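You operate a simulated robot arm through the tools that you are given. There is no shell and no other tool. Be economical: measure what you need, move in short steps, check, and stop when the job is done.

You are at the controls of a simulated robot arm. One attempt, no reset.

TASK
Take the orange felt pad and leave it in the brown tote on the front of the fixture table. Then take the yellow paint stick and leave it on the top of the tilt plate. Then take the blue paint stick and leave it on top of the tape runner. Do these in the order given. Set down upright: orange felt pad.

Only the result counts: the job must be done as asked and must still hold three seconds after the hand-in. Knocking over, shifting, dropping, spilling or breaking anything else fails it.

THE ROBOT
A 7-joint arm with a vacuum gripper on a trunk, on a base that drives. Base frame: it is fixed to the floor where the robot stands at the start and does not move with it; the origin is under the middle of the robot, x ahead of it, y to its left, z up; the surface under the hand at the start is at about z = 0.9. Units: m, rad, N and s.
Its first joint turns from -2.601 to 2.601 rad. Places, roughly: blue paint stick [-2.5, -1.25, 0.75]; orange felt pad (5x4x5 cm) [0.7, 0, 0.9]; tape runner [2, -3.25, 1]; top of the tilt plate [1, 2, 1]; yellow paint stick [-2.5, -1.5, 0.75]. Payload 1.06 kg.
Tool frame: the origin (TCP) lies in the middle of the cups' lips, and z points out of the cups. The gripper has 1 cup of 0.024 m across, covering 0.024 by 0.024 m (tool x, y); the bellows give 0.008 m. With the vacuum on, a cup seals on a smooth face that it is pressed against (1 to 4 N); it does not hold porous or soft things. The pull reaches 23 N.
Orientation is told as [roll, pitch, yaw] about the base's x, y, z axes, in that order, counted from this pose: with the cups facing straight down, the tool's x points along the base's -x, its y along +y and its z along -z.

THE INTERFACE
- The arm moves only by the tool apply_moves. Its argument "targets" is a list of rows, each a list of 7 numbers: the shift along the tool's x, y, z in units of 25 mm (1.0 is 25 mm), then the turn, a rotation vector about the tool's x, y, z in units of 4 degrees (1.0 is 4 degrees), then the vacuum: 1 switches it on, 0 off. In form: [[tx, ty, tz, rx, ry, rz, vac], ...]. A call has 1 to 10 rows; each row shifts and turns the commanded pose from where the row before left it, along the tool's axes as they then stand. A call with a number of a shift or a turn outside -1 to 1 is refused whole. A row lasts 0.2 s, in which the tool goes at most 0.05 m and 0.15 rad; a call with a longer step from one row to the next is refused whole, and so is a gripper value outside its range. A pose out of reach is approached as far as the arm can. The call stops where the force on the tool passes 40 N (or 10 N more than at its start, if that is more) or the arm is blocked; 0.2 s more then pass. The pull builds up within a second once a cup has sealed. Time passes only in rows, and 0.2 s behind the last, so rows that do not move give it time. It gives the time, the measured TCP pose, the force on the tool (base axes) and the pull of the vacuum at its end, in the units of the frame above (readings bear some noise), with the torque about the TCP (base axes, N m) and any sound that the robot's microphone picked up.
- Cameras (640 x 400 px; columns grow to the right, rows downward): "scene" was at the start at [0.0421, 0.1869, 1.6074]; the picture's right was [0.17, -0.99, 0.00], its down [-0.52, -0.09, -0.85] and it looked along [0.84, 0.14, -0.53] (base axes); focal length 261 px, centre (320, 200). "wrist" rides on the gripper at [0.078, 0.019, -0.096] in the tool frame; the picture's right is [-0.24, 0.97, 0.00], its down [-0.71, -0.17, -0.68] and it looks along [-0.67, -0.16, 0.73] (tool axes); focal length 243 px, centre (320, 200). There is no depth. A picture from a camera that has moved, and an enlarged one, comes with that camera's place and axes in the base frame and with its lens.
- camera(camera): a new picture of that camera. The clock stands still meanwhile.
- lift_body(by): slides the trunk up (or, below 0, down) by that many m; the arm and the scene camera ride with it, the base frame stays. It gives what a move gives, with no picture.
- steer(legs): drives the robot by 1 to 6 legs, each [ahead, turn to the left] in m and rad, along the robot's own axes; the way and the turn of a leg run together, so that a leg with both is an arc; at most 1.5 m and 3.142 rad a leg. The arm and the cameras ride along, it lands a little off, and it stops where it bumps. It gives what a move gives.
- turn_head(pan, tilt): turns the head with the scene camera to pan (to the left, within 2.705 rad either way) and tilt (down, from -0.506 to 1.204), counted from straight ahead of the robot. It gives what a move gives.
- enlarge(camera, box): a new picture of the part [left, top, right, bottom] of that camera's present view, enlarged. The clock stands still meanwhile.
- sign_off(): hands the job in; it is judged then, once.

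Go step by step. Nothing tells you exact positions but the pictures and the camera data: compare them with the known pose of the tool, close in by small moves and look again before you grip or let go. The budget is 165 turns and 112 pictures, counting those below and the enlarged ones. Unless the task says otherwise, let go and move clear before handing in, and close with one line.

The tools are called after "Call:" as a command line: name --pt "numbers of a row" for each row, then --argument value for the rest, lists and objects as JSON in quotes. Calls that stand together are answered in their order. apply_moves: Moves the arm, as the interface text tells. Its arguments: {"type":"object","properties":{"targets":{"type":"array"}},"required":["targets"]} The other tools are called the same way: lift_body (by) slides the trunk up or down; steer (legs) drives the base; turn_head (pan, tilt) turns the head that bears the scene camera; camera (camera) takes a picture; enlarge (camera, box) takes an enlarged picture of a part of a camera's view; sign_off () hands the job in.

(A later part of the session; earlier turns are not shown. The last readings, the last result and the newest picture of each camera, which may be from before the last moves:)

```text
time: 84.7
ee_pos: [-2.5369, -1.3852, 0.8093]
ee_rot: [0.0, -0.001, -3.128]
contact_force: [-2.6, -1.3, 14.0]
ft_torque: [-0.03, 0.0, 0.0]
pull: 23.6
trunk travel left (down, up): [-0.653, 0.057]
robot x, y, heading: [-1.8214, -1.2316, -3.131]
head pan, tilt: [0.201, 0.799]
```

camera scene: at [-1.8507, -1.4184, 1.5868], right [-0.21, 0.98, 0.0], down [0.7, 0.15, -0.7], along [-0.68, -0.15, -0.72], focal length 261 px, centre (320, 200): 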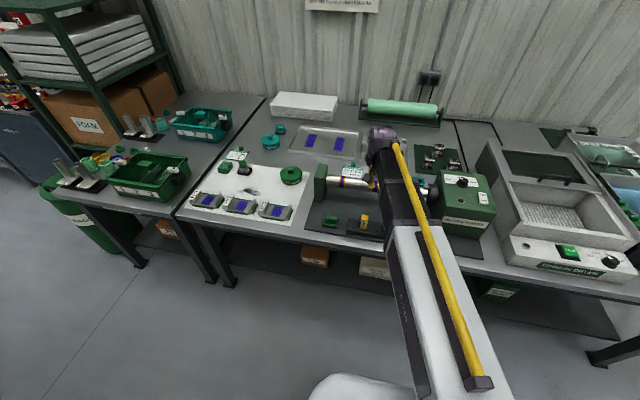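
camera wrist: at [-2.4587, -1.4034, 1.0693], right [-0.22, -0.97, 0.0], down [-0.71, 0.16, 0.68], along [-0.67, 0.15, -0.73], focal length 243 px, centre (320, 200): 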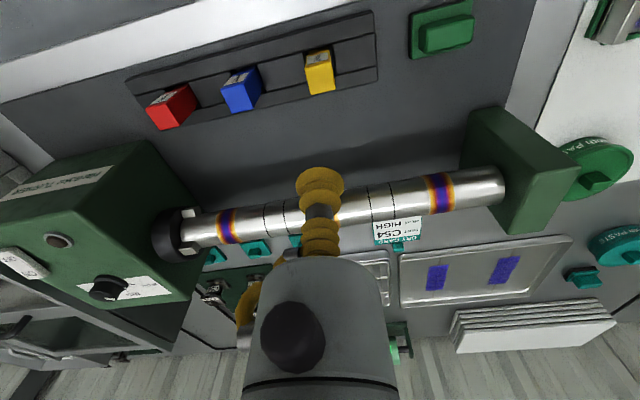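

Sealed at z ≈ 0.81. I will lift straight out of the slot.

Call:
apply_moves --pt "0 0 -0.2 0 0 0 1" --pt "0 0 0 0 0 0 1" --pt "0 0 -0.4 0 0 0 1" --pt "0 0 -0.6 0 0 0 1" --pt "0 0 -1 0 0 0 1" --pt "0 0 -1 0 0 0 1" --pt "0 0 -1 0 0 0 1" --pt "0 0 -1 0 0 0 1" --pt "0 0 0 0 0 0 1"

Call:
enlarge --camera "scene" --box '[320, 140, 448, 220]'

Call:
camera --camera "wrist"

```text
time: 86.7
ee_pos: [-2.5384, -1.3867, 0.9392]
ee_rot: [0.0, 0.001, -3.13]
contact_force: [-0.9, 0.6, -0.7]
ft_torque: [-0.04, 0.02, 0.0]
pull: 22.9
trunk travel left (down, up): [-0.653, 0.057]
robot x, y, heading: [-1.8178, -1.2349, -3.132]
head pan, tilt: [0.201, 0.799]
```

```text
5.00 times, centred on (384, 180) of scene
camera zoom: at [-1.8505, -1.4183, 1.5868], right [-0.21, 0.98, 0.0], down [0.7, 0.15, -0.7], along [-0.68, -0.15, -0.72], focal length 1304 px, centre (0, 300)
```

zoom: 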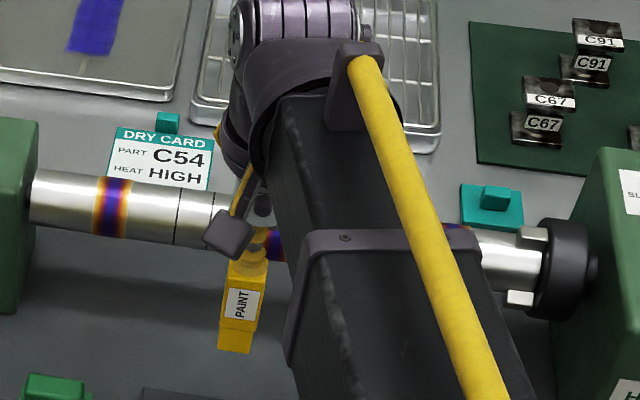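

```text
76 pictures are left
camera wrist: at [-2.4587, -1.4038, 1.0351], right [-0.22, -0.97, 0.0], down [-0.71, 0.16, 0.68], along [-0.67, 0.15, -0.73], focal length 243 px, centre (320, 200)
```

wrist: 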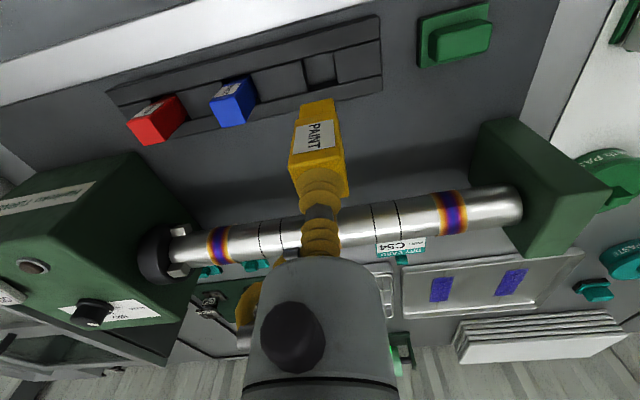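

The yellow stick hangs freely (about 9 cm long). I will raise it to carry height and centre the arm, then turn right to head out of the aisle.

Call:
apply_moves --pt "0 0 -1 0 0 0 1" --pt "0 0 -1 0 0 0 1" --pt "0 0 -1 0 0 0 1" --pt "0 0 -1 0 0 0 1" --pt "0 0 -1 0 0 0 1" --pt "0 0 -1 0 0 0 1" --pt "0 0 -1 0 0 0 1" --pt "0 0 -1 0 0 0 1" --pt "0 0 -1 0 0 0 1" --pt "0 0 -1 0 0 0 1"

Call:
apply_moves --pt "0.3 -1 0 0 0 0 1" --pt "0.3 -1 0 0 0 0 1" --pt "0.3 -1 0 0 0 0 1" --pt "0.3 -1 0 0 0 0 1" --pt "0.3 -1 0 0 0 0 1" --pt "0.2 -0.7 0 0 0 0 1" --pt "0 0 0 0 0 0 1"

Call:
steer --legs '[[0, -1.56]]'

Call:
turn_head --pan 0.0 --tilt 0.5

Call:
camera --camera "scene"

```text
time: 88.9
ee_pos: [-2.5364, -1.3847, 1.188]
ee_rot: [0.001, 0.0, -3.128]
contact_force: [-0.6, -0.6, -0.1]
ft_torque: [-0.04, 0.0, 0.01]
pull: 23.0
trunk travel left (down, up): [-0.653, 0.057]
robot x, y, heading: [-1.8171, -1.2324, -3.133]
head pan, tilt: [0.201, 0.799]
```

```text
time: 90.5
ee_pos: [-2.4961, -1.2436, 1.1882]
ee_rot: [-0.001, -0.001, -3.129]
contact_force: [-0.6, 0.2, -1.0]
ft_torque: [0.01, 0.02, 0.01]
pull: 23.1
trunk travel left (down, up): [-0.653, 0.057]
robot x, y, heading: [-1.817, -1.2326, -3.13]
head pan, tilt: [0.201, 0.799]
```

```text
time: 94.7
ee_pos: [-1.8387, -0.5552, 1.1864]
ee_rot: [0.002, 0.001, 1.601]
contact_force: [-0.1, -0.7, -0.8]
ft_torque: [-0.02, 0.01, 0.01]
pull: 23.0
trunk travel left (down, up): [-0.653, 0.057]
robot x, y, heading: [-1.8152, -1.2364, 1.601]
head pan, tilt: [0.201, 0.799]
```

```text
time: 95.5
ee_pos: [-1.8376, -0.5552, 1.1886]
ee_rot: [0.0, 0.0, 1.599]
contact_force: [-0.6, -0.1, -0.8]
ft_torque: [0.01, 0.0, 0.03]
pull: 22.2
trunk travel left (down, up): [-0.653, 0.057]
robot x, y, heading: [-1.8161, -1.2298, 1.6]
head pan, tilt: [0.0, 0.499]
```

```text
75 pictures are left
camera scene: at [-1.9899, -1.1905, 1.6127], right [1.0, 0.03, 0.0], down [0.01, -0.48, -0.88], along [-0.02, 0.88, -0.48], focal length 261 px, centre (320, 200)
```

scene: 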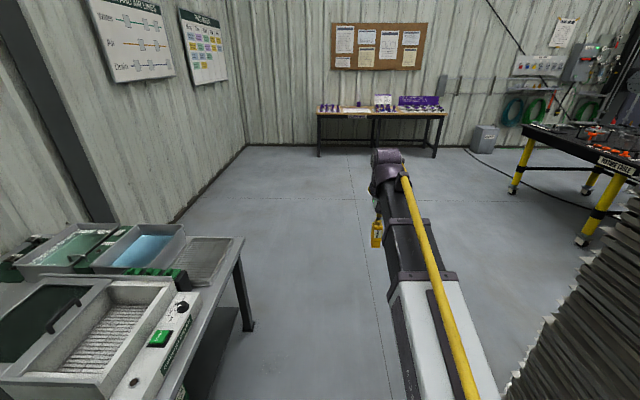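

Clear floor ahead. I will drive out to y ≈ 0.07, diagonally to about (-0.48, 1.8), then face the fixture table.

Call:
steer --legs '[[1.3, -0.02], [0, -0.68], [1.1, 0], [1.1, 0], [0, -0.9]]'

Call:
camera --camera "scene"

```text
time: 116.7
ee_pos: [0.2152, 1.789, 1.1883]
ee_rot: [0.001, -0.001, 0.012]
contact_force: [-0.4, 0.5, -0.8]
ft_torque: [0.01, -0.01, 0.03]
pull: 22.6
trunk travel left (down, up): [-0.653, 0.057]
robot x, y, heading: [-0.4662, 1.7804, 0.002]
head pan, tilt: [0.0, 0.499]
```

```text
74 pictures are left
camera scene: at [-0.4204, 1.954, 1.6128], right [0.01, -1.0, 0.0], down [-0.48, 0.0, -0.88], along [0.88, 0.01, -0.48], focal length 261 px, centre (320, 200)
```

scene: 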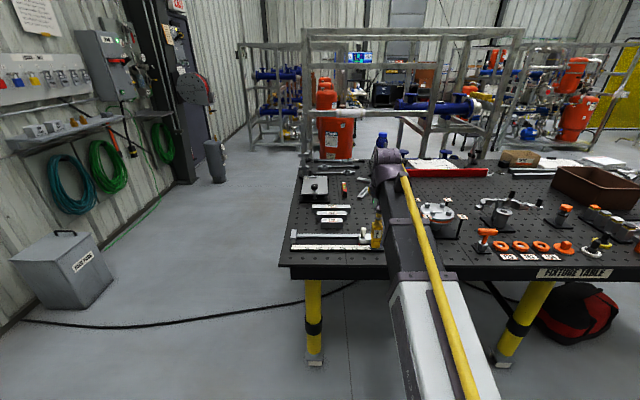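

Call:
enlarge --camera "scene" --box '[280, 150, 440, 250]'

```text
4.00 times, centred on (360, 200) of scene
camera zoom: at [-0.4204, 1.954, 1.6128], right [0.01, -1.0, 0.0], down [-0.48, 0.0, -0.88], along [0.88, 0.01, -0.48], focal length 1043 px, centre (160, 200)
```

zoom: 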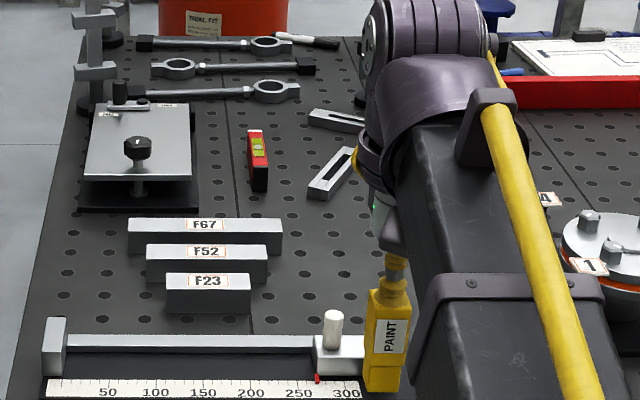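

The tilt plate spans about x 0.80–1.0, y 1.92–2.06. I will drive forward 0.5 m with the stick held well above the items, then inspect the plate.

Call:
steer --legs '[[0.51, 0]]'

Call:
turn_head --pan 0.1 --tilt 0.6

Call:
camera --camera "scene"

Call:
camera --camera "wrist"

```text
time: 119.6
ee_pos: [0.724, 1.799, 1.1869]
ee_rot: [-0.001, 0.0, 0.017]
contact_force: [-0.3, -0.5, -0.4]
ft_torque: [0.02, -0.03, 0.02]
pull: 23.2
trunk travel left (down, up): [-0.653, 0.057]
robot x, y, heading: [0.0433, 1.7894, 0.013]
head pan, tilt: [0.0, 0.499]
```

```text
time: 120.3
ee_pos: [0.7241, 1.7986, 1.188]
ee_rot: [0.0, 0.0, 0.014]
contact_force: [0.0, -0.3, -0.8]
ft_torque: [0.0, -0.01, 0.03]
pull: 23.3
trunk travel left (down, up): [-0.653, 0.057]
robot x, y, heading: [0.0481, 1.7857, 0.009]
head pan, tilt: [0.099, 0.6]
```

```text
72 pictures are left
camera scene: at [0.0848, 1.9688, 1.6037], right [0.11, -0.99, 0.0], down [-0.56, -0.06, -0.83], along [0.82, 0.09, -0.56], focal length 261 px, centre (320, 200)
```

scene: 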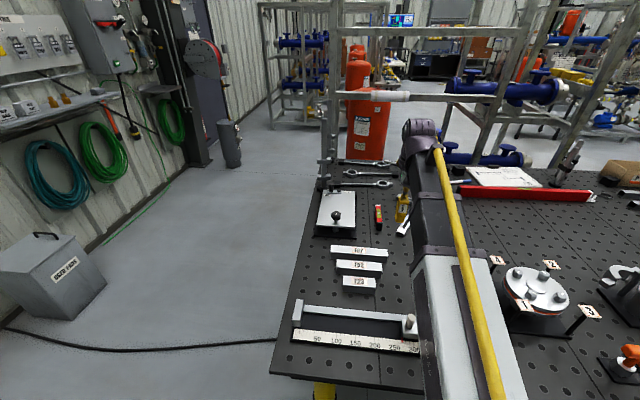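

```text
71 pictures are left
camera wrist: at [0.6451, 1.8166, 1.2845], right [0.22, 0.98, 0.0], down [0.71, -0.16, 0.68], along [0.67, -0.15, -0.73], focal length 243 px, centre (320, 200)
```

wrist: 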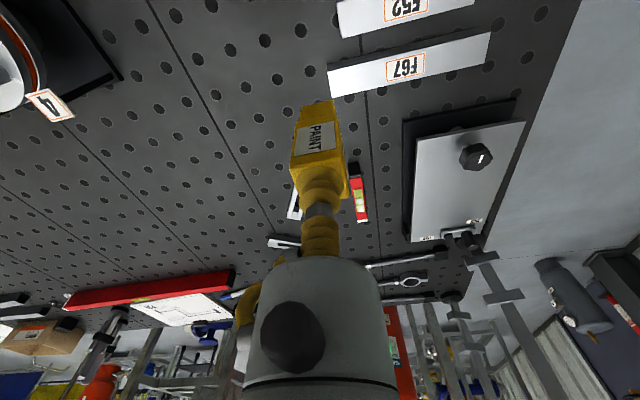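

Call:
enlarge --camera "wrist" --box '[384, 110, 544, 250]'

Call:
enlarge --camera "scene" --box '[290, 160, 402, 240]'

```text
2.86 times, centred on (464, 180) of wrist
camera zoom: at [0.6451, 1.8166, 1.2845], right [0.22, 0.98, 0.0], down [0.71, -0.16, 0.68], along [0.67, -0.15, -0.73], focal length 693 px, centre (-91, 257)
```

zoom: 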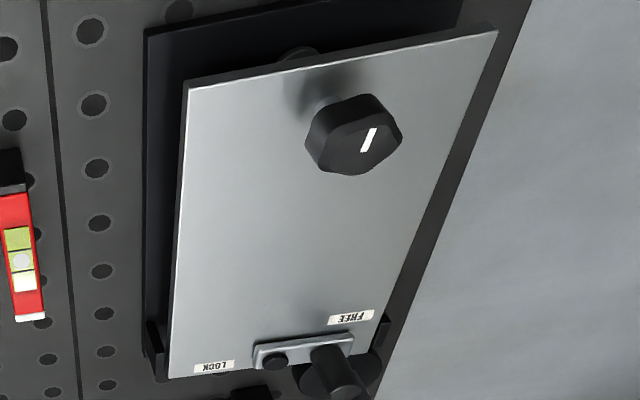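

```text
5.00 times, centred on (346, 200) of scene
camera zoom: at [0.0848, 1.9688, 1.6037], right [0.11, -0.99, 0.0], down [-0.56, -0.06, -0.83], along [0.82, 0.09, -0.56], focal length 1304 px, centre (190, 200)
```

zoom: 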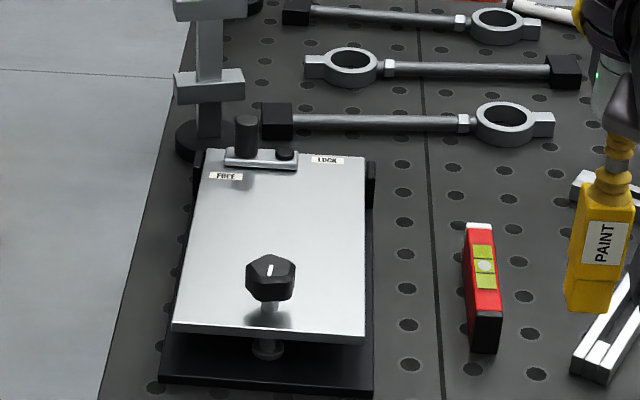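

Triangulation shows the plate is level at z ≈ 0.953 (x 0.86–1.12, y 1.92–2.07), hinged at the rear (x ≈ 1.08) and supported by the screw at (0.896, 1.995). I will set the stick on the centreline between them, at about (0.967, 1.992).

Call:
apply_moves --pt "-0.97 0.76 0 0 0 0 1" --pt "-0.97 0.76 0 0 0 0 1" --pt "-0.97 0.76 0 0 0 0 1" --pt "-0.97 0.76 0 0 0 0 1" --pt "-0.97 0.76 0 0 0 0 1" --pt "-0.97 0.76 0 0 0 0 1" --pt "-0.97 0.76 0 0 0 0 1" --pt "-0.97 0.76 0 0 0 0 1" --pt "-0.97 0.76 0 0 0 0 1" --pt "-0.97 0.76 0 0 0 0 1"

Call:
apply_moves --pt "0 0 0.5 0 0 0 1" --pt "0 0 0.5 0 0 0 1" --pt "0 0 0.5 0 0 0 1" --pt "0 0 0.5 0 0 0 1" --pt "0 0 0.5 0 0 0 1" --pt "0 0 0.5 0 0 0 1" --pt "0 0 0.4 0 0 0 1" --pt "0 0 0 0 0 0 1"

Call:
camera --camera "wrist"

Call:
camera --camera "scene"

```text
time: 122.5
ee_pos: [0.9626, 1.9932, 1.187]
ee_rot: [-0.002, 0.0, 0.015]
contact_force: [0.0, 0.0, -1.5]
ft_torque: [-0.02, 0.03, -0.03]
pull: 23.3
trunk travel left (down, up): [-0.653, 0.057]
robot x, y, heading: [0.0428, 1.7881, 0.008]
head pan, tilt: [0.099, 0.6]
```

```text
time: 124.3
ee_pos: [0.9629, 1.9921, 1.1028]
ee_rot: [0.0, -0.001, 0.015]
contact_force: [-0.2, -0.5, -1.2]
ft_torque: [-0.03, -0.01, -0.01]
pull: 22.8
trunk travel left (down, up): [-0.653, 0.057]
robot x, y, heading: [0.0466, 1.7866, 0.016]
head pan, tilt: [0.099, 0.6]
```

```text
68 pictures are left
camera wrist: at [0.8842, 2.01, 1.1991], right [0.22, 0.98, 0.0], down [0.71, -0.16, 0.68], along [0.67, -0.15, -0.73], focal length 243 px, centre (320, 200)
```

wrist: 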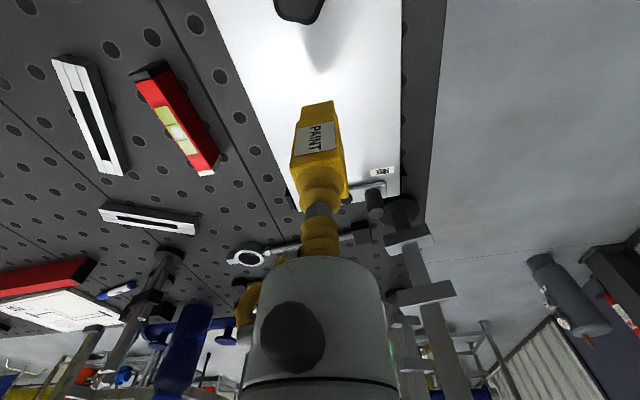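

```text
67 pictures are left
camera scene: at [0.0848, 1.9689, 1.6037], right [0.11, -0.99, 0.0], down [-0.56, -0.06, -0.83], along [0.82, 0.09, -0.56], focal length 261 px, centre (320, 200)
```

scene: 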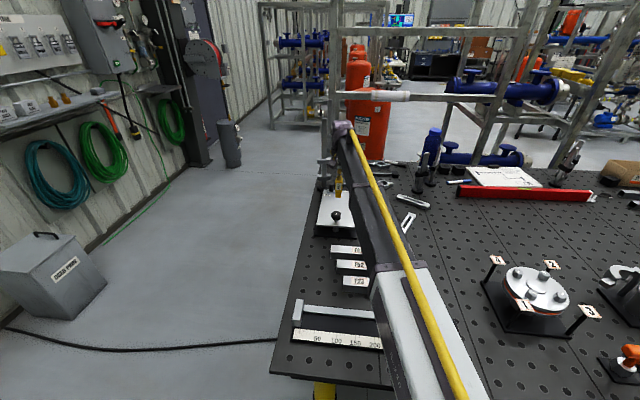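

Call:
apply_moves --pt "0 0 0.5 0 0 0 1" --pt "0 0 0.5 0 0 0 1" --pt "0 0 0.5 0 0 0 1" --pt "0 0 0.3 0 0 0 1" --pt "0 0 0 0 0 0 1"

Call:
enlarge --camera "scene" --box '[290, 150, 386, 250]'

Call:
enlarge --camera "wrist" --box '[240, 60, 400, 160]'

```text
time: 125.5
ee_pos: [0.963, 1.9918, 1.0572]
ee_rot: [0.003, -0.001, 0.015]
contact_force: [0.4, -0.7, -1.6]
ft_torque: [-0.02, -0.02, 0.03]
pull: 23.3
trunk travel left (down, up): [-0.653, 0.057]
robot x, y, heading: [0.0467, 1.7839, 0.011]
head pan, tilt: [0.099, 0.6]
```

```text
4.00 times, centred on (338, 200) of scene
camera zoom: at [0.0848, 1.9689, 1.6037], right [0.11, -0.99, 0.0], down [-0.56, -0.06, -0.83], along [0.82, 0.09, -0.56], focal length 1043 px, centre (248, 200)
```

zoom: 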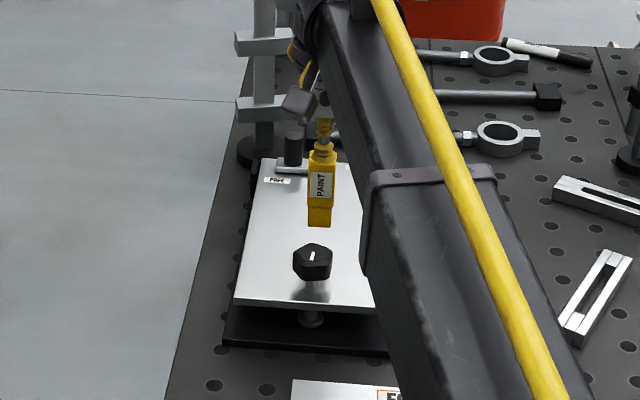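

```text
4.00 times, centred on (320, 110) of wrist
camera zoom: at [0.8841, 2.0097, 1.1545], right [0.22, 0.98, 0.0], down [0.71, -0.16, 0.68], along [0.67, -0.15, -0.73], focal length 970 px, centre (320, 560)
```

zoom: 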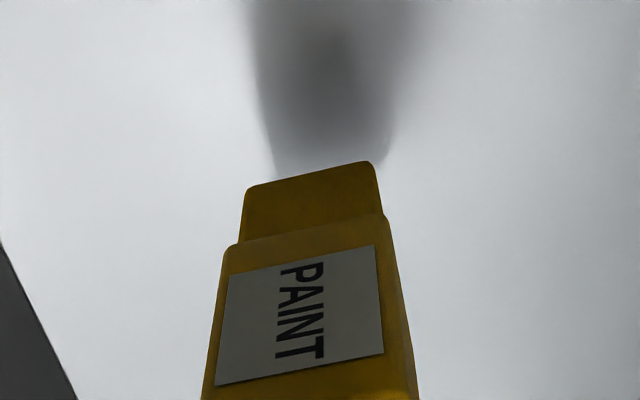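

Still a small gap (reflection/shadow visible below the stick). I will go down in 2.5 mm steps, checking force.

Call:
apply_moves --pt "0 0 0.2 0 0 0 1" --pt "0 0 0.15 0 0 0 1" --pt "0 0 0 0 0 0 1"

Call:
apply_moves --pt "0 0 0.1 0 0 0 1" --pt "0 0 0.1 0 0 0 1" --pt "0 0 0 0 0 0 1"

Call:
enlarge --camera "wrist" --box '[240, 60, 400, 160]'

```text
time: 126.3
ee_pos: [0.9629, 1.9922, 1.0488]
ee_rot: [0.002, 0.0, 0.014]
contact_force: [-0.5, 0.1, -1.5]
ft_torque: [0.0, -0.02, 0.02]
pull: 22.7
trunk travel left (down, up): [-0.653, 0.057]
robot x, y, heading: [0.0427, 1.7859, 0.015]
head pan, tilt: [0.099, 0.6]
```

```text
time: 127.1
ee_pos: [0.9627, 1.9922, 1.0443]
ee_rot: [0.001, 0.001, 0.017]
contact_force: [-0.5, -0.2, -0.5]
ft_torque: [0.03, -0.01, 0.0]
pull: 23.1
trunk travel left (down, up): [-0.653, 0.057]
robot x, y, heading: [0.048, 1.7852, 0.015]
head pan, tilt: [0.099, 0.6]
```

```text
4.00 times, centred on (320, 110) of wrist
camera zoom: at [0.8844, 2.0103, 1.1405], right [0.22, 0.98, 0.0], down [0.71, -0.16, 0.68], along [0.67, -0.15, -0.73], focal length 970 px, centre (320, 560)
```

zoom: 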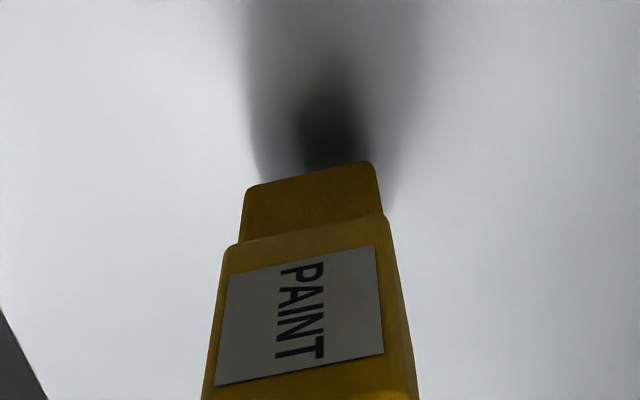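

Call:
apply_moves --pt "0 0 0.1 0 0 0 1" --pt "0 0 0.1 0 0 0 1" --pt "0 0 0 0 0 0 1"

```text
time: 127.9
ee_pos: [0.9628, 1.9925, 1.039]
ee_rot: [0.0, 0.001, 0.015]
contact_force: [0.7, 0.5, -1.1]
ft_torque: [0.01, 0.01, 0.0]
pull: 23.3
trunk travel left (down, up): [-0.653, 0.057]
robot x, y, heading: [0.0421, 1.7898, 0.015]
head pan, tilt: [0.099, 0.6]
```

Call:
apply_moves --pt "0 0 0.1 0 0 0 1" --pt "0 0 0.1 0 0 0 1" --pt "0 0 0 0 0 0 1"

Call:
enlarge --camera "wrist" --box '[240, 60, 400, 160]'

```text
time: 128.7
ee_pos: [0.962, 1.9922, 1.0344]
ee_rot: [-0.001, -0.001, 0.015]
contact_force: [0.4, -0.1, -0.1]
ft_torque: [-0.02, 0.02, 0.02]
pull: 23.2
trunk travel left (down, up): [-0.653, 0.057]
robot x, y, heading: [0.0438, 1.7861, 0.011]
head pan, tilt: [0.099, 0.6]
```

```text
4.00 times, centred on (320, 110) of wrist
camera zoom: at [0.8841, 2.0103, 1.1304], right [0.22, 0.98, 0.0], down [0.71, -0.16, 0.68], along [0.67, -0.15, -0.73], focal length 970 px, centre (320, 560)
```

zoom: 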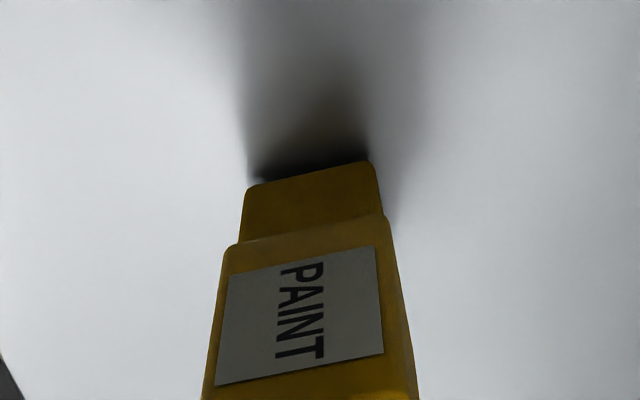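

Very near contact (dark contact shadow). Another 1–2 mm at a time.

Call:
apply_moves --pt "0 0 0.08 0 0 0 1" --pt "0 0 0 0 0 0 1"

```text
time: 129.3
ee_pos: [0.9636, 1.9921, 1.0322]
ee_rot: [-0.001, 0.001, 0.016]
contact_force: [0.3, 0.2, -0.8]
ft_torque: [0.0, 0.01, -0.03]
pull: 23.3
trunk travel left (down, up): [-0.653, 0.057]
robot x, y, heading: [0.0451, 1.786, 0.015]
head pan, tilt: [0.099, 0.6]
```

Call:
apply_moves --pt "0 0 0.06 0 0 0 1" --pt "0 0 0 0 0 0 1"

```text
time: 129.9
ee_pos: [0.9628, 1.9919, 1.03]
ee_rot: [0.0, -0.002, 0.015]
contact_force: [-0.1, -0.1, -0.3]
ft_torque: [-0.02, 0.0, 0.01]
pull: 22.7
trunk travel left (down, up): [-0.653, 0.057]
robot x, y, heading: [0.0457, 1.7879, 0.018]
head pan, tilt: [0.099, 0.6]
```

Call:
apply_moves --pt "0 0 0.06 0 0 0 1" --pt "0 0 0 0 0 0 1"

Call:
enlarge --camera "wrist" --box '[240, 60, 400, 160]'

```text
time: 130.5
ee_pos: [0.9629, 1.9922, 1.0297]
ee_rot: [-0.001, 0.0, 0.018]
contact_force: [0.2, -0.1, 4.7]
ft_torque: [0.01, -0.04, -0.01]
pull: 23.1
trunk travel left (down, up): [-0.653, 0.057]
robot x, y, heading: [0.0463, 1.7841, 0.016]
head pan, tilt: [0.099, 0.6]
```

```text
4.00 times, centred on (320, 110) of wrist
camera zoom: at [0.884, 2.0102, 1.126], right [0.22, 0.98, 0.0], down [0.71, -0.16, 0.69], along [0.67, -0.15, -0.73], focal length 970 px, centre (320, 560)
```

zoom: 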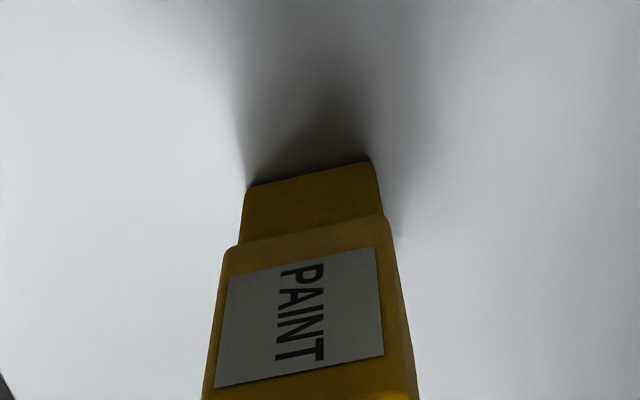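

Contact at 4.7 N, and the plate holds. Releasing and backing off slowly.

Call:
apply_moves --pt "0 0 0 0 0 0 0" --pt "0 0 0 0 0 0 0" --pt "0 0 0 0 0 0 0" --pt "0 0 0 0 0 0 0" --pt "0 0 -0.1 0 0 0 0" --pt "0 0 -0.2 0 0 0 0" --pt "0 0 -0.4 0 0 0 0" --pt "0 0 -0.6 0 0 0 0" --pt "0 0 0 0 0 0 0"

Call:
camera --camera "wrist"

Call:
enlarge --camera "scene" --box '[290, 150, 386, 250]'

```text
time: 132.5
ee_pos: [0.9626, 1.992, 1.0621]
ee_rot: [0.0, 0.0, 0.017]
contact_force: [0.9, -1.3, 0.3]
ft_torque: [0.04, 0.01, 0.02]
pull: 0.0
trunk travel left (down, up): [-0.653, 0.057]
robot x, y, heading: [0.0443, 1.7892, 0.016]
head pan, tilt: [0.099, 0.6]
```

```text
61 pictures are left
camera wrist: at [0.8843, 2.0102, 1.1583], right [0.22, 0.98, 0.0], down [0.71, -0.16, 0.68], along [0.67, -0.15, -0.73], focal length 243 px, centre (320, 200)
```

wrist: 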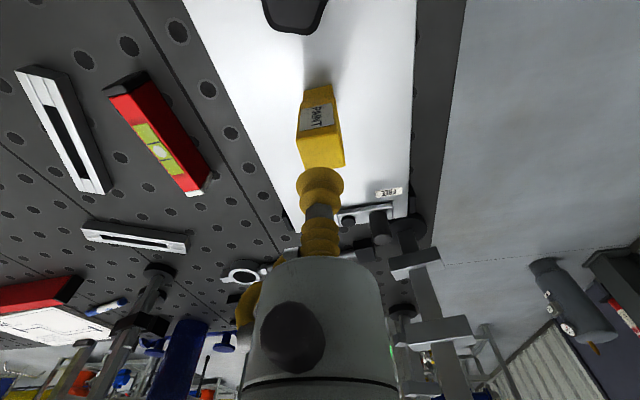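

```text
4.00 times, centred on (338, 200) of scene
camera zoom: at [0.0847, 1.9689, 1.6037], right [0.11, -0.99, 0.0], down [-0.56, -0.06, -0.83], along [0.82, 0.09, -0.56], focal length 1043 px, centre (248, 200)
```

zoom: 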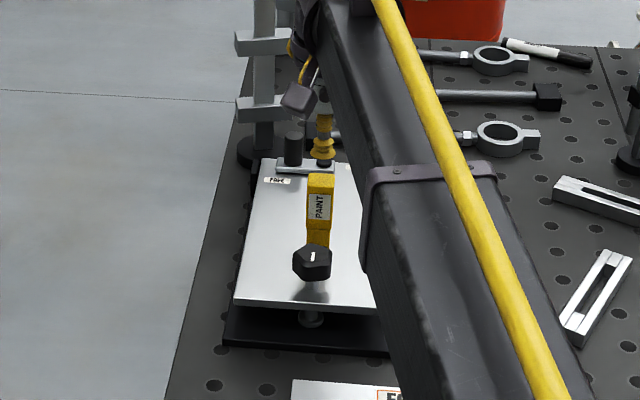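

The yellow stick stands on the plate. I will rise, retract, back away and drive back to the cleaning table.

Call:
apply_moves --pt "0 0 -1 0 0 0 0" --pt "0 0 -1 0 0 0 0" --pt "0 0 -1 0 0 0 0" --pt "0 0 -1 0 0 0 0" --pt "0 0 -1 0 0 0 0"

Call:
apply_moves --pt "0.97 -0.76 0 0 0 0 0" --pt "0.97 -0.76 0 0 0 0 0" --pt "0.97 -0.76 0 0 0 0 0" --pt "0.97 -0.76 0 0 0 0 0" --pt "0.97 -0.76 0 0 0 0 0" --pt "0.97 -0.76 0 0 0 0 0" --pt "0.97 -0.76 0 0 0 0 0" --pt "0.97 -0.76 0 0 0 0 0" --pt "0.97 -0.76 0 0 0 0 0" --pt "0.97 -0.76 0 0 0 0 0"

Call:
steer --legs '[[-0.51, 0], [0, -2.25], [1.1, 0], [1.09, 0], [0, 0.665]]'

Call:
camera --camera "scene"

```text
time: 133.7
ee_pos: [0.9639, 1.9921, 1.1856]
ee_rot: [-0.001, 0.001, 0.018]
contact_force: [-0.1, -0.2, 0.4]
ft_torque: [0.0, -0.02, -0.02]
pull: 0.1
trunk travel left (down, up): [-0.653, 0.057]
robot x, y, heading: [0.0457, 1.7897, 0.012]
head pan, tilt: [0.099, 0.6]
```

```text
time: 135.9
ee_pos: [0.7218, 1.7972, 1.1867]
ee_rot: [0.0, 0.0, 0.014]
contact_force: [0.1, 1.0, -0.3]
ft_torque: [0.01, 0.02, 0.0]
pull: 0.1
trunk travel left (down, up): [-0.653, 0.057]
robot x, y, heading: [0.0454, 1.7881, 0.02]
head pan, tilt: [0.099, 0.6]
```

```text
time: 156.5
ee_pos: [-1.845, -0.6013, 1.1875]
ee_rot: [0.0, 0.001, -1.586]
contact_force: [0.1, 0.0, 0.2]
ft_torque: [0.0, 0.01, -0.02]
pull: 0.1
trunk travel left (down, up): [-0.653, 0.057]
robot x, y, heading: [-1.8372, 0.075, -1.582]
head pan, tilt: [0.099, 0.6]
```

```text
59 pictures are left
camera scene: at [-1.6595, 0.0328, 1.6037], right [-1.0, -0.08, 0.0], down [-0.05, 0.56, -0.83], along [0.07, -0.82, -0.56], focal length 261 px, centre (320, 200)
```

scene: 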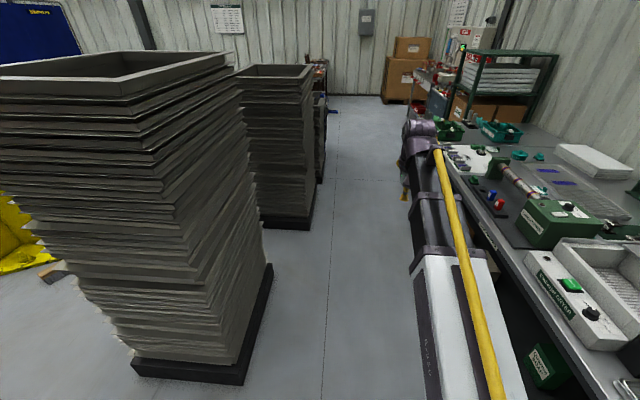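

Call:
steer --legs '[[1.3, 0.02], [0, -1.56]]'

Call:
turn_head --pan 0.2 --tilt 0.8

Call:
enlarge --camera "wrist" --box '[240, 0, 432, 120]'

Call:
enlarge --camera "scene" --box '[330, 190, 426, 250]'

```text
time: 166.9
ee_pos: [-2.5134, -1.248, 1.1869]
ee_rot: [0.0, 0.001, -3.115]
contact_force: [-0.9, 0.1, -0.2]
ft_torque: [0.0, -0.02, 0.02]
pull: 0.0
trunk travel left (down, up): [-0.653, 0.057]
robot x, y, heading: [-1.8331, -1.2316, -3.118]
head pan, tilt: [0.099, 0.6]
```

```text
time: 167.6
ee_pos: [-2.5149, -1.2477, 1.1866]
ee_rot: [0.0, 0.001, -3.114]
contact_force: [0.0, -0.3, -0.9]
ft_torque: [0.02, -0.01, 0.0]
pull: 0.1
trunk travel left (down, up): [-0.653, 0.057]
robot x, y, heading: [-1.833, -1.2306, -3.119]
head pan, tilt: [0.201, 0.799]
```

```text
3.33 times, centred on (336, 60) of wrist
camera zoom: at [-2.4347, -1.2654, 1.2832], right [-0.21, -0.98, 0.0], down [-0.71, 0.15, 0.68], along [-0.67, 0.14, -0.73], focal length 809 px, centre (267, 667)
```

zoom: 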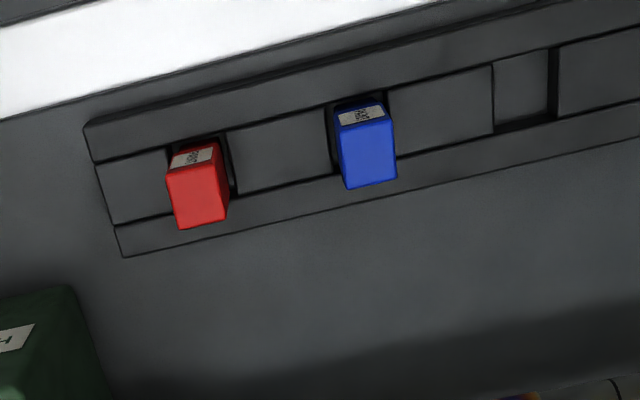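

```text
6.67 times, centred on (378, 220) of scene
camera zoom: at [-1.8658, -1.4151, 1.5869], right [-0.22, 0.97, 0.0], down [0.7, 0.16, -0.7], along [-0.68, -0.16, -0.72], focal length 1738 px, centre (-67, 67)
```

zoom: 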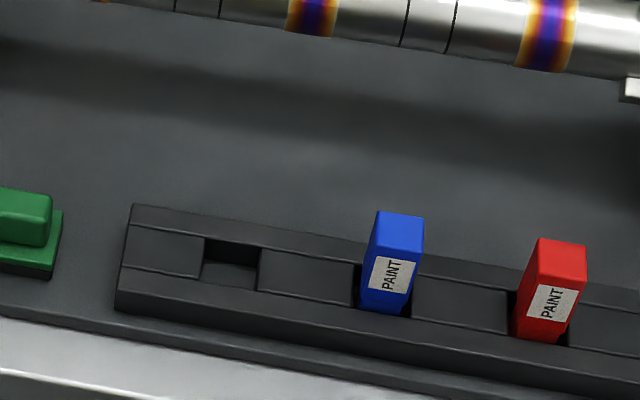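

Blue's top works out near (-2.535, -1.297, 0.81). Moving over it and descending partway.

Call:
apply_moves --pt "-0.45 1 0 0 0 0 0" --pt "-0.4 0.94 0 0 0 0 0" --pt "0 0 1 0 0 0 0" --pt "0 0 1 0 0 0 0" --pt "0 0 1 0 0 0 0" --pt "0 0 1 0 0 0 0" --pt "0 0 1 0 0 0 0" --pt "0 0 1 0 0 0 0" --pt "0 0 1 0 0 0 0" --pt "0 0 1 0 0 0 0"

Call:
apply_moves --pt "0 0 1 0 0 0 0" --pt "0 0 1 0 0 0 0" --pt "0 0 1 0 0 0 0" --pt "0 0 0.8 0 0 0 0" --pt "0 0 0 0 0 0 0"

Call:
enlarge --camera "wrist" --box '[240, 90, 400, 190]'

```text
time: 169.8
ee_pos: [-2.5341, -1.2972, 0.9869]
ee_rot: [0.002, -0.001, -3.117]
contact_force: [-0.4, 0.0, 0.3]
ft_torque: [-0.03, 0.0, 0.03]
pull: 0.1
trunk travel left (down, up): [-0.653, 0.057]
robot x, y, heading: [-1.8338, -1.2342, -3.118]
head pan, tilt: [0.201, 0.799]
```

```text
time: 171.0
ee_pos: [-2.5328, -1.2978, 0.8906]
ee_rot: [0.0, 0.0, -3.115]
contact_force: [-1.4, -0.4, 0.0]
ft_torque: [0.03, 0.0, 0.02]
pull: 0.0
trunk travel left (down, up): [-0.653, 0.057]
robot x, y, heading: [-1.836, -1.2341, -3.114]
head pan, tilt: [0.201, 0.799]
```

```text
4.00 times, centred on (320, 140) of wrist
camera zoom: at [-2.4544, -1.3149, 0.9877], right [-0.21, -0.98, 0.0], down [-0.71, 0.15, 0.68], along [-0.67, 0.14, -0.73], focal length 970 px, centre (320, 440)
```

zoom: 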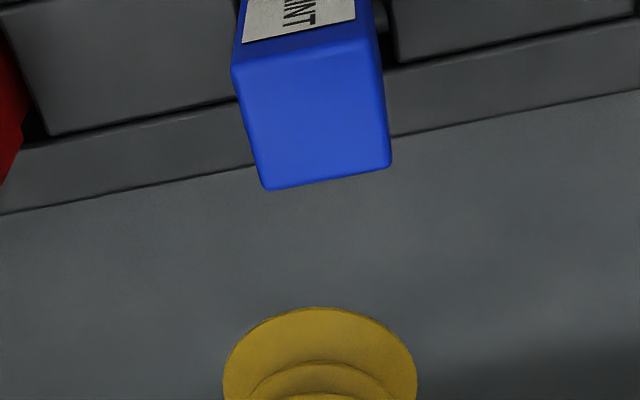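

Call:
apply_moves --pt "-0.05 0 1 0 0 0 1" --pt "0 0 1 0 0 0 1" --pt "0 0 0.6 0 0 0 1" --pt "0 0 0.3 0 0 0 1" --pt "0 0 0.15 0 0 0 1" --pt "0 0 0.1 0 0 0 1" --pt "0 0 0 0 0 0 1" --pt "0 0 0 0 0 0 1"

```text
time: 172.8
ee_pos: [-2.5344, -1.2976, 0.8133]
ee_rot: [0.001, -0.002, -3.116]
contact_force: [-0.4, -0.2, 1.0]
ft_torque: [0.0, -0.01, 0.01]
pull: 22.6
trunk travel left (down, up): [-0.653, 0.057]
robot x, y, heading: [-1.8358, -1.2291, -3.114]
head pan, tilt: [0.201, 0.799]
```

Sealed. Lifting out to carry height, then looking around for the route to the tape runner.

Call:
apply_moves --pt "0 0 -0.3 0 0 0 1" --pt "0 0 -0.6 0 0 0 1" --pt "0 0 -1 0 0 0 1" --pt "0 0 -1 0 0 0 1" --pt "0 0 -1 0 0 0 1" --pt "0 0 -1 0 0 0 1" --pt "0 0 -1 0 0 0 1" --pt "0 0 -1 0 0 0 1" --pt "0 0 -1 0 0 0 1" --pt "0 0 -1 0 0 0 1"

Call:
apply_moves --pt "0 0 -1 0 0 0 1" --pt "0 0 -1 0 0 0 1" --pt "0 0 -1 0 0 0 1" --pt "0 0 -1 0 0 0 1" --pt "0 0 -1 0 0 0 1" --pt "0 0 -1 0 0 0 1" --pt "0.5 -1 0 0 0 0 1" --pt "0.4 -1 0 0 0 0 1" --pt "0 0 0 0 0 0 1"

Call:
camera --camera "wrist"

Call:
turn_head --pan 1.57 --tilt 0.5

Call:
camera --camera "scene"

```text
time: 175.0
ee_pos: [-2.5329, -1.298, 1.0349]
ee_rot: [0.001, 0.0, -3.115]
contact_force: [0.2, -0.5, -0.9]
ft_torque: [-0.01, -0.01, -0.03]
pull: 23.6
trunk travel left (down, up): [-0.653, 0.057]
robot x, y, heading: [-1.8339, -1.2281, -3.115]
head pan, tilt: [0.201, 0.799]
```

```text
time: 177.0
ee_pos: [-2.5117, -1.2473, 1.1865]
ee_rot: [0.0, 0.0, -3.115]
contact_force: [-0.3, 0.3, -1.0]
ft_torque: [0.02, -0.01, -0.01]
pull: 23.0
trunk travel left (down, up): [-0.653, 0.057]
robot x, y, heading: [-1.8336, -1.2323, -3.112]
head pan, tilt: [0.201, 0.799]
```

```text
55 pictures are left
camera wrist: at [-2.4341, -1.2634, 1.282], right [-0.21, -0.98, 0.0], down [-0.71, 0.15, 0.68], along [-0.67, 0.14, -0.73], focal length 243 px, centre (320, 200)
```

wrist: 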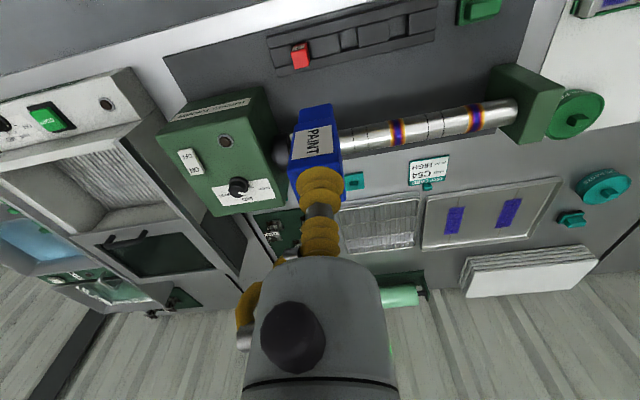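

```text
time: 178.5
ee_pos: [-2.5129, -1.2469, 1.1861]
ee_rot: [0.0, 0.0, -3.115]
contact_force: [0.9, -0.6, -1.1]
ft_torque: [0.0, 0.03, 0.02]
pull: 23.1
trunk travel left (down, up): [-0.653, 0.057]
robot x, y, heading: [-1.8387, -1.2286, -3.119]
head pan, tilt: [1.571, 0.499]
```

```text
54 pictures are left
camera scene: at [-1.7849, -1.488, 1.6128], right [-1.0, -0.02, 0.0], down [-0.01, 0.48, -0.88], along [0.02, -0.88, -0.48], focal length 261 px, centre (320, 200)
```

scene: 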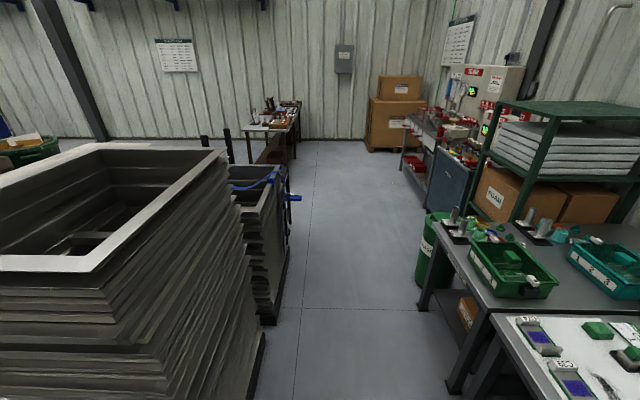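

The blue stick is held. I'll go back out the way I came, to about (-0.4, 0.1), and look towards the white table for the tape runner.

Call:
steer --legs '[[0, -1.575], [1.3, -0.02], [0, -1.55], [1.45, 0]]'

Call:
turn_head --pan -1.2 --tilt 0.4

Call:
camera --camera "scene"

```text
time: 199.4
ee_pos: [0.2753, 0.0813, 1.1851]
ee_rot: [0.001, 0.0, 0.001]
contact_force: [-0.3, -0.8, -1.2]
ft_torque: [0.03, 0.02, -0.02]
pull: 23.1
trunk travel left (down, up): [-0.653, 0.057]
robot x, y, heading: [-0.402, 0.0856, 0.0]
head pan, tilt: [1.571, 0.499]
```

```text
time: 201.9
ee_pos: [0.2734, 0.0813, 1.1856]
ee_rot: [0.001, 0.001, 0.001]
contact_force: [-0.9, -0.1, -0.8]
ft_torque: [-0.02, 0.01, 0.0]
pull: 23.4
trunk travel left (down, up): [-0.653, 0.057]
robot x, y, heading: [-0.4013, 0.0803, -0.002]
head pan, tilt: [-1.201, 0.4]
```

```text
53 pictures are left
camera scene: at [-0.4154, 0.1669, 1.6219], right [-0.93, -0.36, 0.0], down [-0.14, 0.36, -0.92], along [0.33, -0.86, -0.39], focal length 261 px, centre (320, 200)
```

scene: 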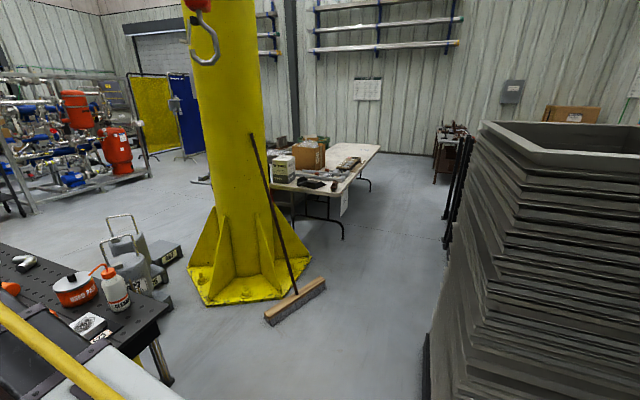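

The white table lies beyond the yellow column; the corridor between broom and stack is about 0.9 m wide, centred near x = -0.22. I will advance partway and look again.

Call:
steer --legs '[[0, -1.344], [0.85, 0], [0, -0.22]]'

Call:
turn_head --pan 0.4 --tilt 0.4

Call:
camera --camera "scene"

```text
time: 210.5
ee_pos: [-0.198, -1.4213, 1.1848]
ee_rot: [-0.001, 0.001, -1.559]
contact_force: [-0.2, 0.3, -0.5]
ft_torque: [0.02, -0.02, -0.02]
pull: 23.3
trunk travel left (down, up): [-0.653, 0.057]
robot x, y, heading: [-0.2075, -0.7418, -1.557]
head pan, tilt: [-1.201, 0.4]
```

```text
time: 212.2
ee_pos: [-0.1996, -1.4197, 1.1853]
ee_rot: [0.0, 0.0, -1.559]
contact_force: [-0.7, -0.9, -0.2]
ft_torque: [-0.01, -0.01, -0.01]
pull: 22.7
trunk travel left (down, up): [-0.653, 0.057]
robot x, y, heading: [-0.2062, -0.7444, -1.557]
head pan, tilt: [0.4, 0.4]
```

```text
52 pictures are left
camera scene: at [-0.0018, -0.7788, 1.6219], right [-0.92, -0.4, 0.0], down [-0.16, 0.36, -0.92], along [0.37, -0.84, -0.39], focal length 261 px, centre (320, 200)
```

scene: 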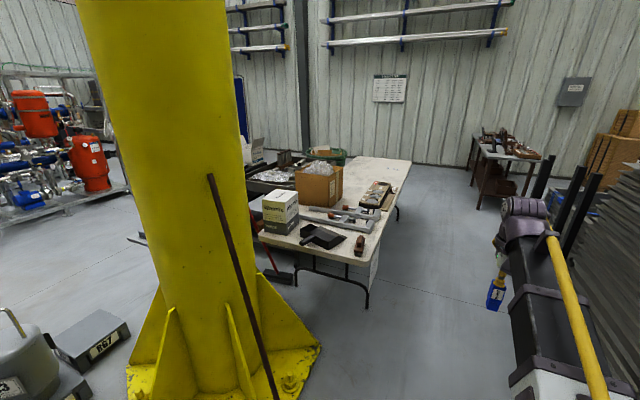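

Call:
enlarge --camera "scene" --box '[220, 110, 412, 230]'

```text
3.33 times, centred on (316, 170) of scene
camera zoom: at [-0.0018, -0.7788, 1.6219], right [-0.92, -0.4, 0.0], down [-0.16, 0.36, -0.92], along [0.37, -0.84, -0.39], focal length 869 px, centre (333, 300)
```

zoom: 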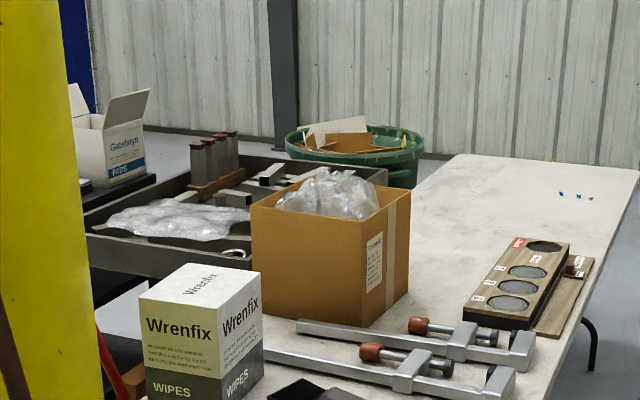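

A second bench stands behind the white table at x > 1; the tape runner is probably hidden by the column. I will move further along the corridor and look left.

Call:
steer --legs '[[0.75, 0]]'

Call:
turn_head --pan 0.75 --tilt 0.35

Call:
camera --camera "scene"

```text
time: 216.2
ee_pos: [-0.1878, -2.1676, 1.1864]
ee_rot: [0.001, -0.001, -1.557]
contact_force: [0.4, 0.4, -1.6]
ft_torque: [-0.04, 0.01, 0.0]
pull: 23.0
trunk travel left (down, up): [-0.653, 0.057]
robot x, y, heading: [-0.1955, -1.4879, -1.556]
head pan, tilt: [0.4, 0.4]
```

```text
time: 217.0
ee_pos: [-0.1874, -2.1679, 1.1861]
ee_rot: [0.0, 0.0, -1.555]
contact_force: [0.2, -0.6, -0.9]
ft_torque: [-0.01, 0.0, 0.02]
pull: 22.7
trunk travel left (down, up): [-0.653, 0.057]
robot x, y, heading: [-0.1955, -1.4911, -1.552]
head pan, tilt: [0.75, 0.351]
```

```text
50 pictures are left
camera scene: at [0.0354, -1.5085, 1.6265], right [-0.72, -0.69, 0.0], down [-0.24, 0.25, -0.94], along [0.65, -0.68, -0.34], focal length 261 px, centre (320, 200)
```

scene: 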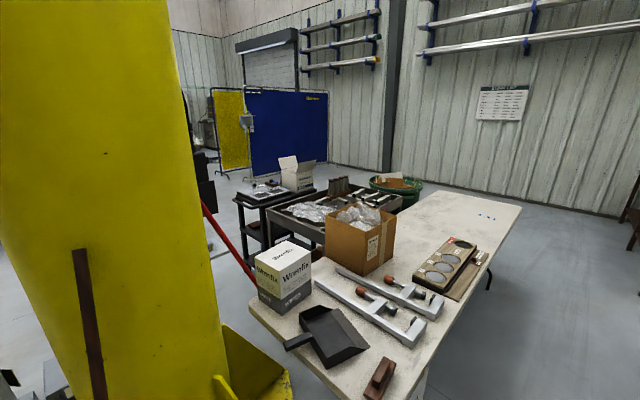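

Call:
enlarge --camera "scene" --box '[220, 140, 412, 260]'

```text
3.33 times, centred on (316, 200) of scene
camera zoom: at [0.0354, -1.5085, 1.6265], right [-0.72, -0.69, 0.0], down [-0.24, 0.25, -0.94], along [0.65, -0.68, -0.34], focal length 869 px, centre (333, 200)
```

zoom: 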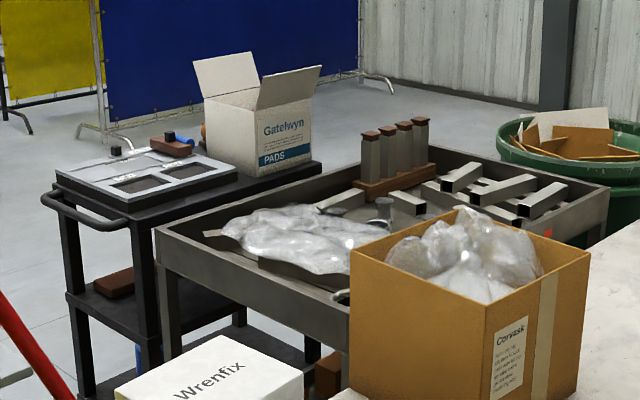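

The black cart (x 1.65–2.1, y -2.6 to about -3.4) must carry the tape runner, probably hidden behind the white box. I will round the far end of the white table to reach it from its free side.

Call:
steer --legs '[[0, -0.07], [1.5, 0], [1.5, 0]]'

Call:
turn_head --pan 1.3 --tilt 0.35

Call:
camera --camera "scene"

```text
time: 231.9
ee_pos: [-0.4523, -5.1562, 1.1864]
ee_rot: [-0.001, -0.001, -1.649]
contact_force: [-0.2, -0.2, -0.8]
ft_torque: [0.0, 0.05, -0.02]
pull: 22.7
trunk travel left (down, up): [-0.653, 0.057]
robot x, y, heading: [-0.3957, -4.4841, -1.65]
head pan, tilt: [0.75, 0.351]
```

```text
time: 232.9
ee_pos: [-0.4529, -5.1567, 1.185]
ee_rot: [0.002, -0.001, -1.648]
contact_force: [0.3, -0.3, -1.0]
ft_torque: [0.01, -0.02, 0.01]
pull: 22.8
trunk travel left (down, up): [-0.653, 0.057]
robot x, y, heading: [-0.3992, -4.4811, -1.652]
head pan, tilt: [1.3, 0.351]
```

```text
48 pictures are left
camera scene: at [-0.1391, -4.4796, 1.6265], right [-0.34, -0.94, 0.0], down [-0.32, 0.12, -0.94], along [0.88, -0.32, -0.34], focal length 261 px, centre (320, 200)
```

scene: 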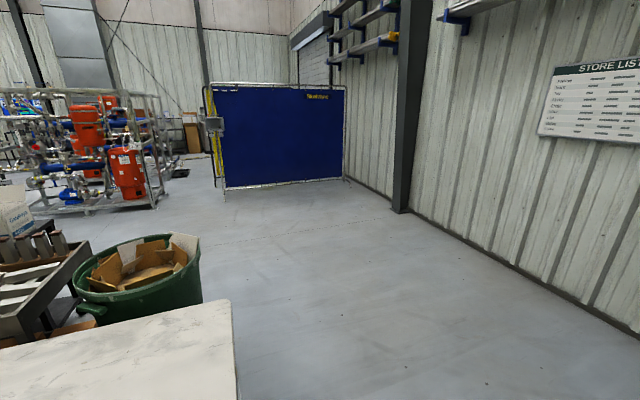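

The white table ends at y ≈ -4.42, the green bin sits near (1.6, -4.1), and the floor beyond is open. I will go around them.

Call:
steer --legs '[[0.4, 0], [0, 1.45], [1.0, 0], [1.2, 0], [0, 0.6]]'

Call:
turn_head --pan 0.7 --tilt 0.35

Call:
camera --camera "scene"

```text
time: 237.4
ee_pos: [-0.0431, -5.4299, 1.1843]
ee_rot: [0.0, -0.001, -0.961]
contact_force: [-0.1, -0.2, -1.1]
ft_torque: [0.03, -0.05, 0.01]
pull: 22.7
trunk travel left (down, up): [-0.653, 0.057]
robot x, y, heading: [-0.428, -4.8728, -0.97]
head pan, tilt: [1.3, 0.351]
stopped in leg 2: the robot was blocked; the commanded pose is now the measured one
```

```text
time: 238.4
ee_pos: [-0.0417, -5.4289, 1.1859]
ee_rot: [-0.001, -0.001, -0.963]
contact_force: [0.4, 0.0, -0.3]
ft_torque: [0.01, -0.02, 0.02]
pull: 23.4
trunk travel left (down, up): [-0.653, 0.057]
robot x, y, heading: [-0.428, -4.8702, -0.965]
head pan, tilt: [0.7, 0.351]
```

```text
47 pictures are left
camera scene: at [-0.2262, -4.7623, 1.6265], right [-0.26, -0.96, 0.0], down [-0.33, 0.09, -0.94], along [0.91, -0.25, -0.34], focal length 261 px, centre (320, 200)
```

scene: 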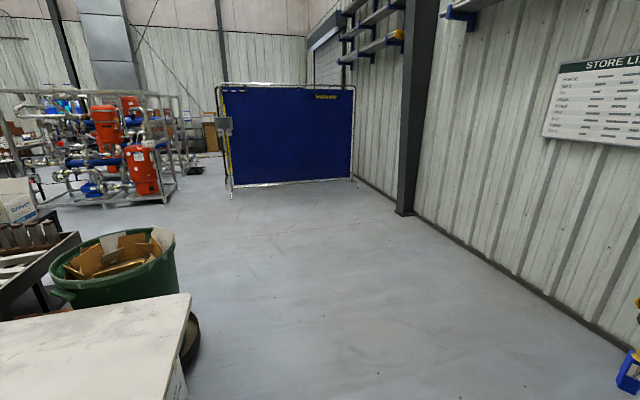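

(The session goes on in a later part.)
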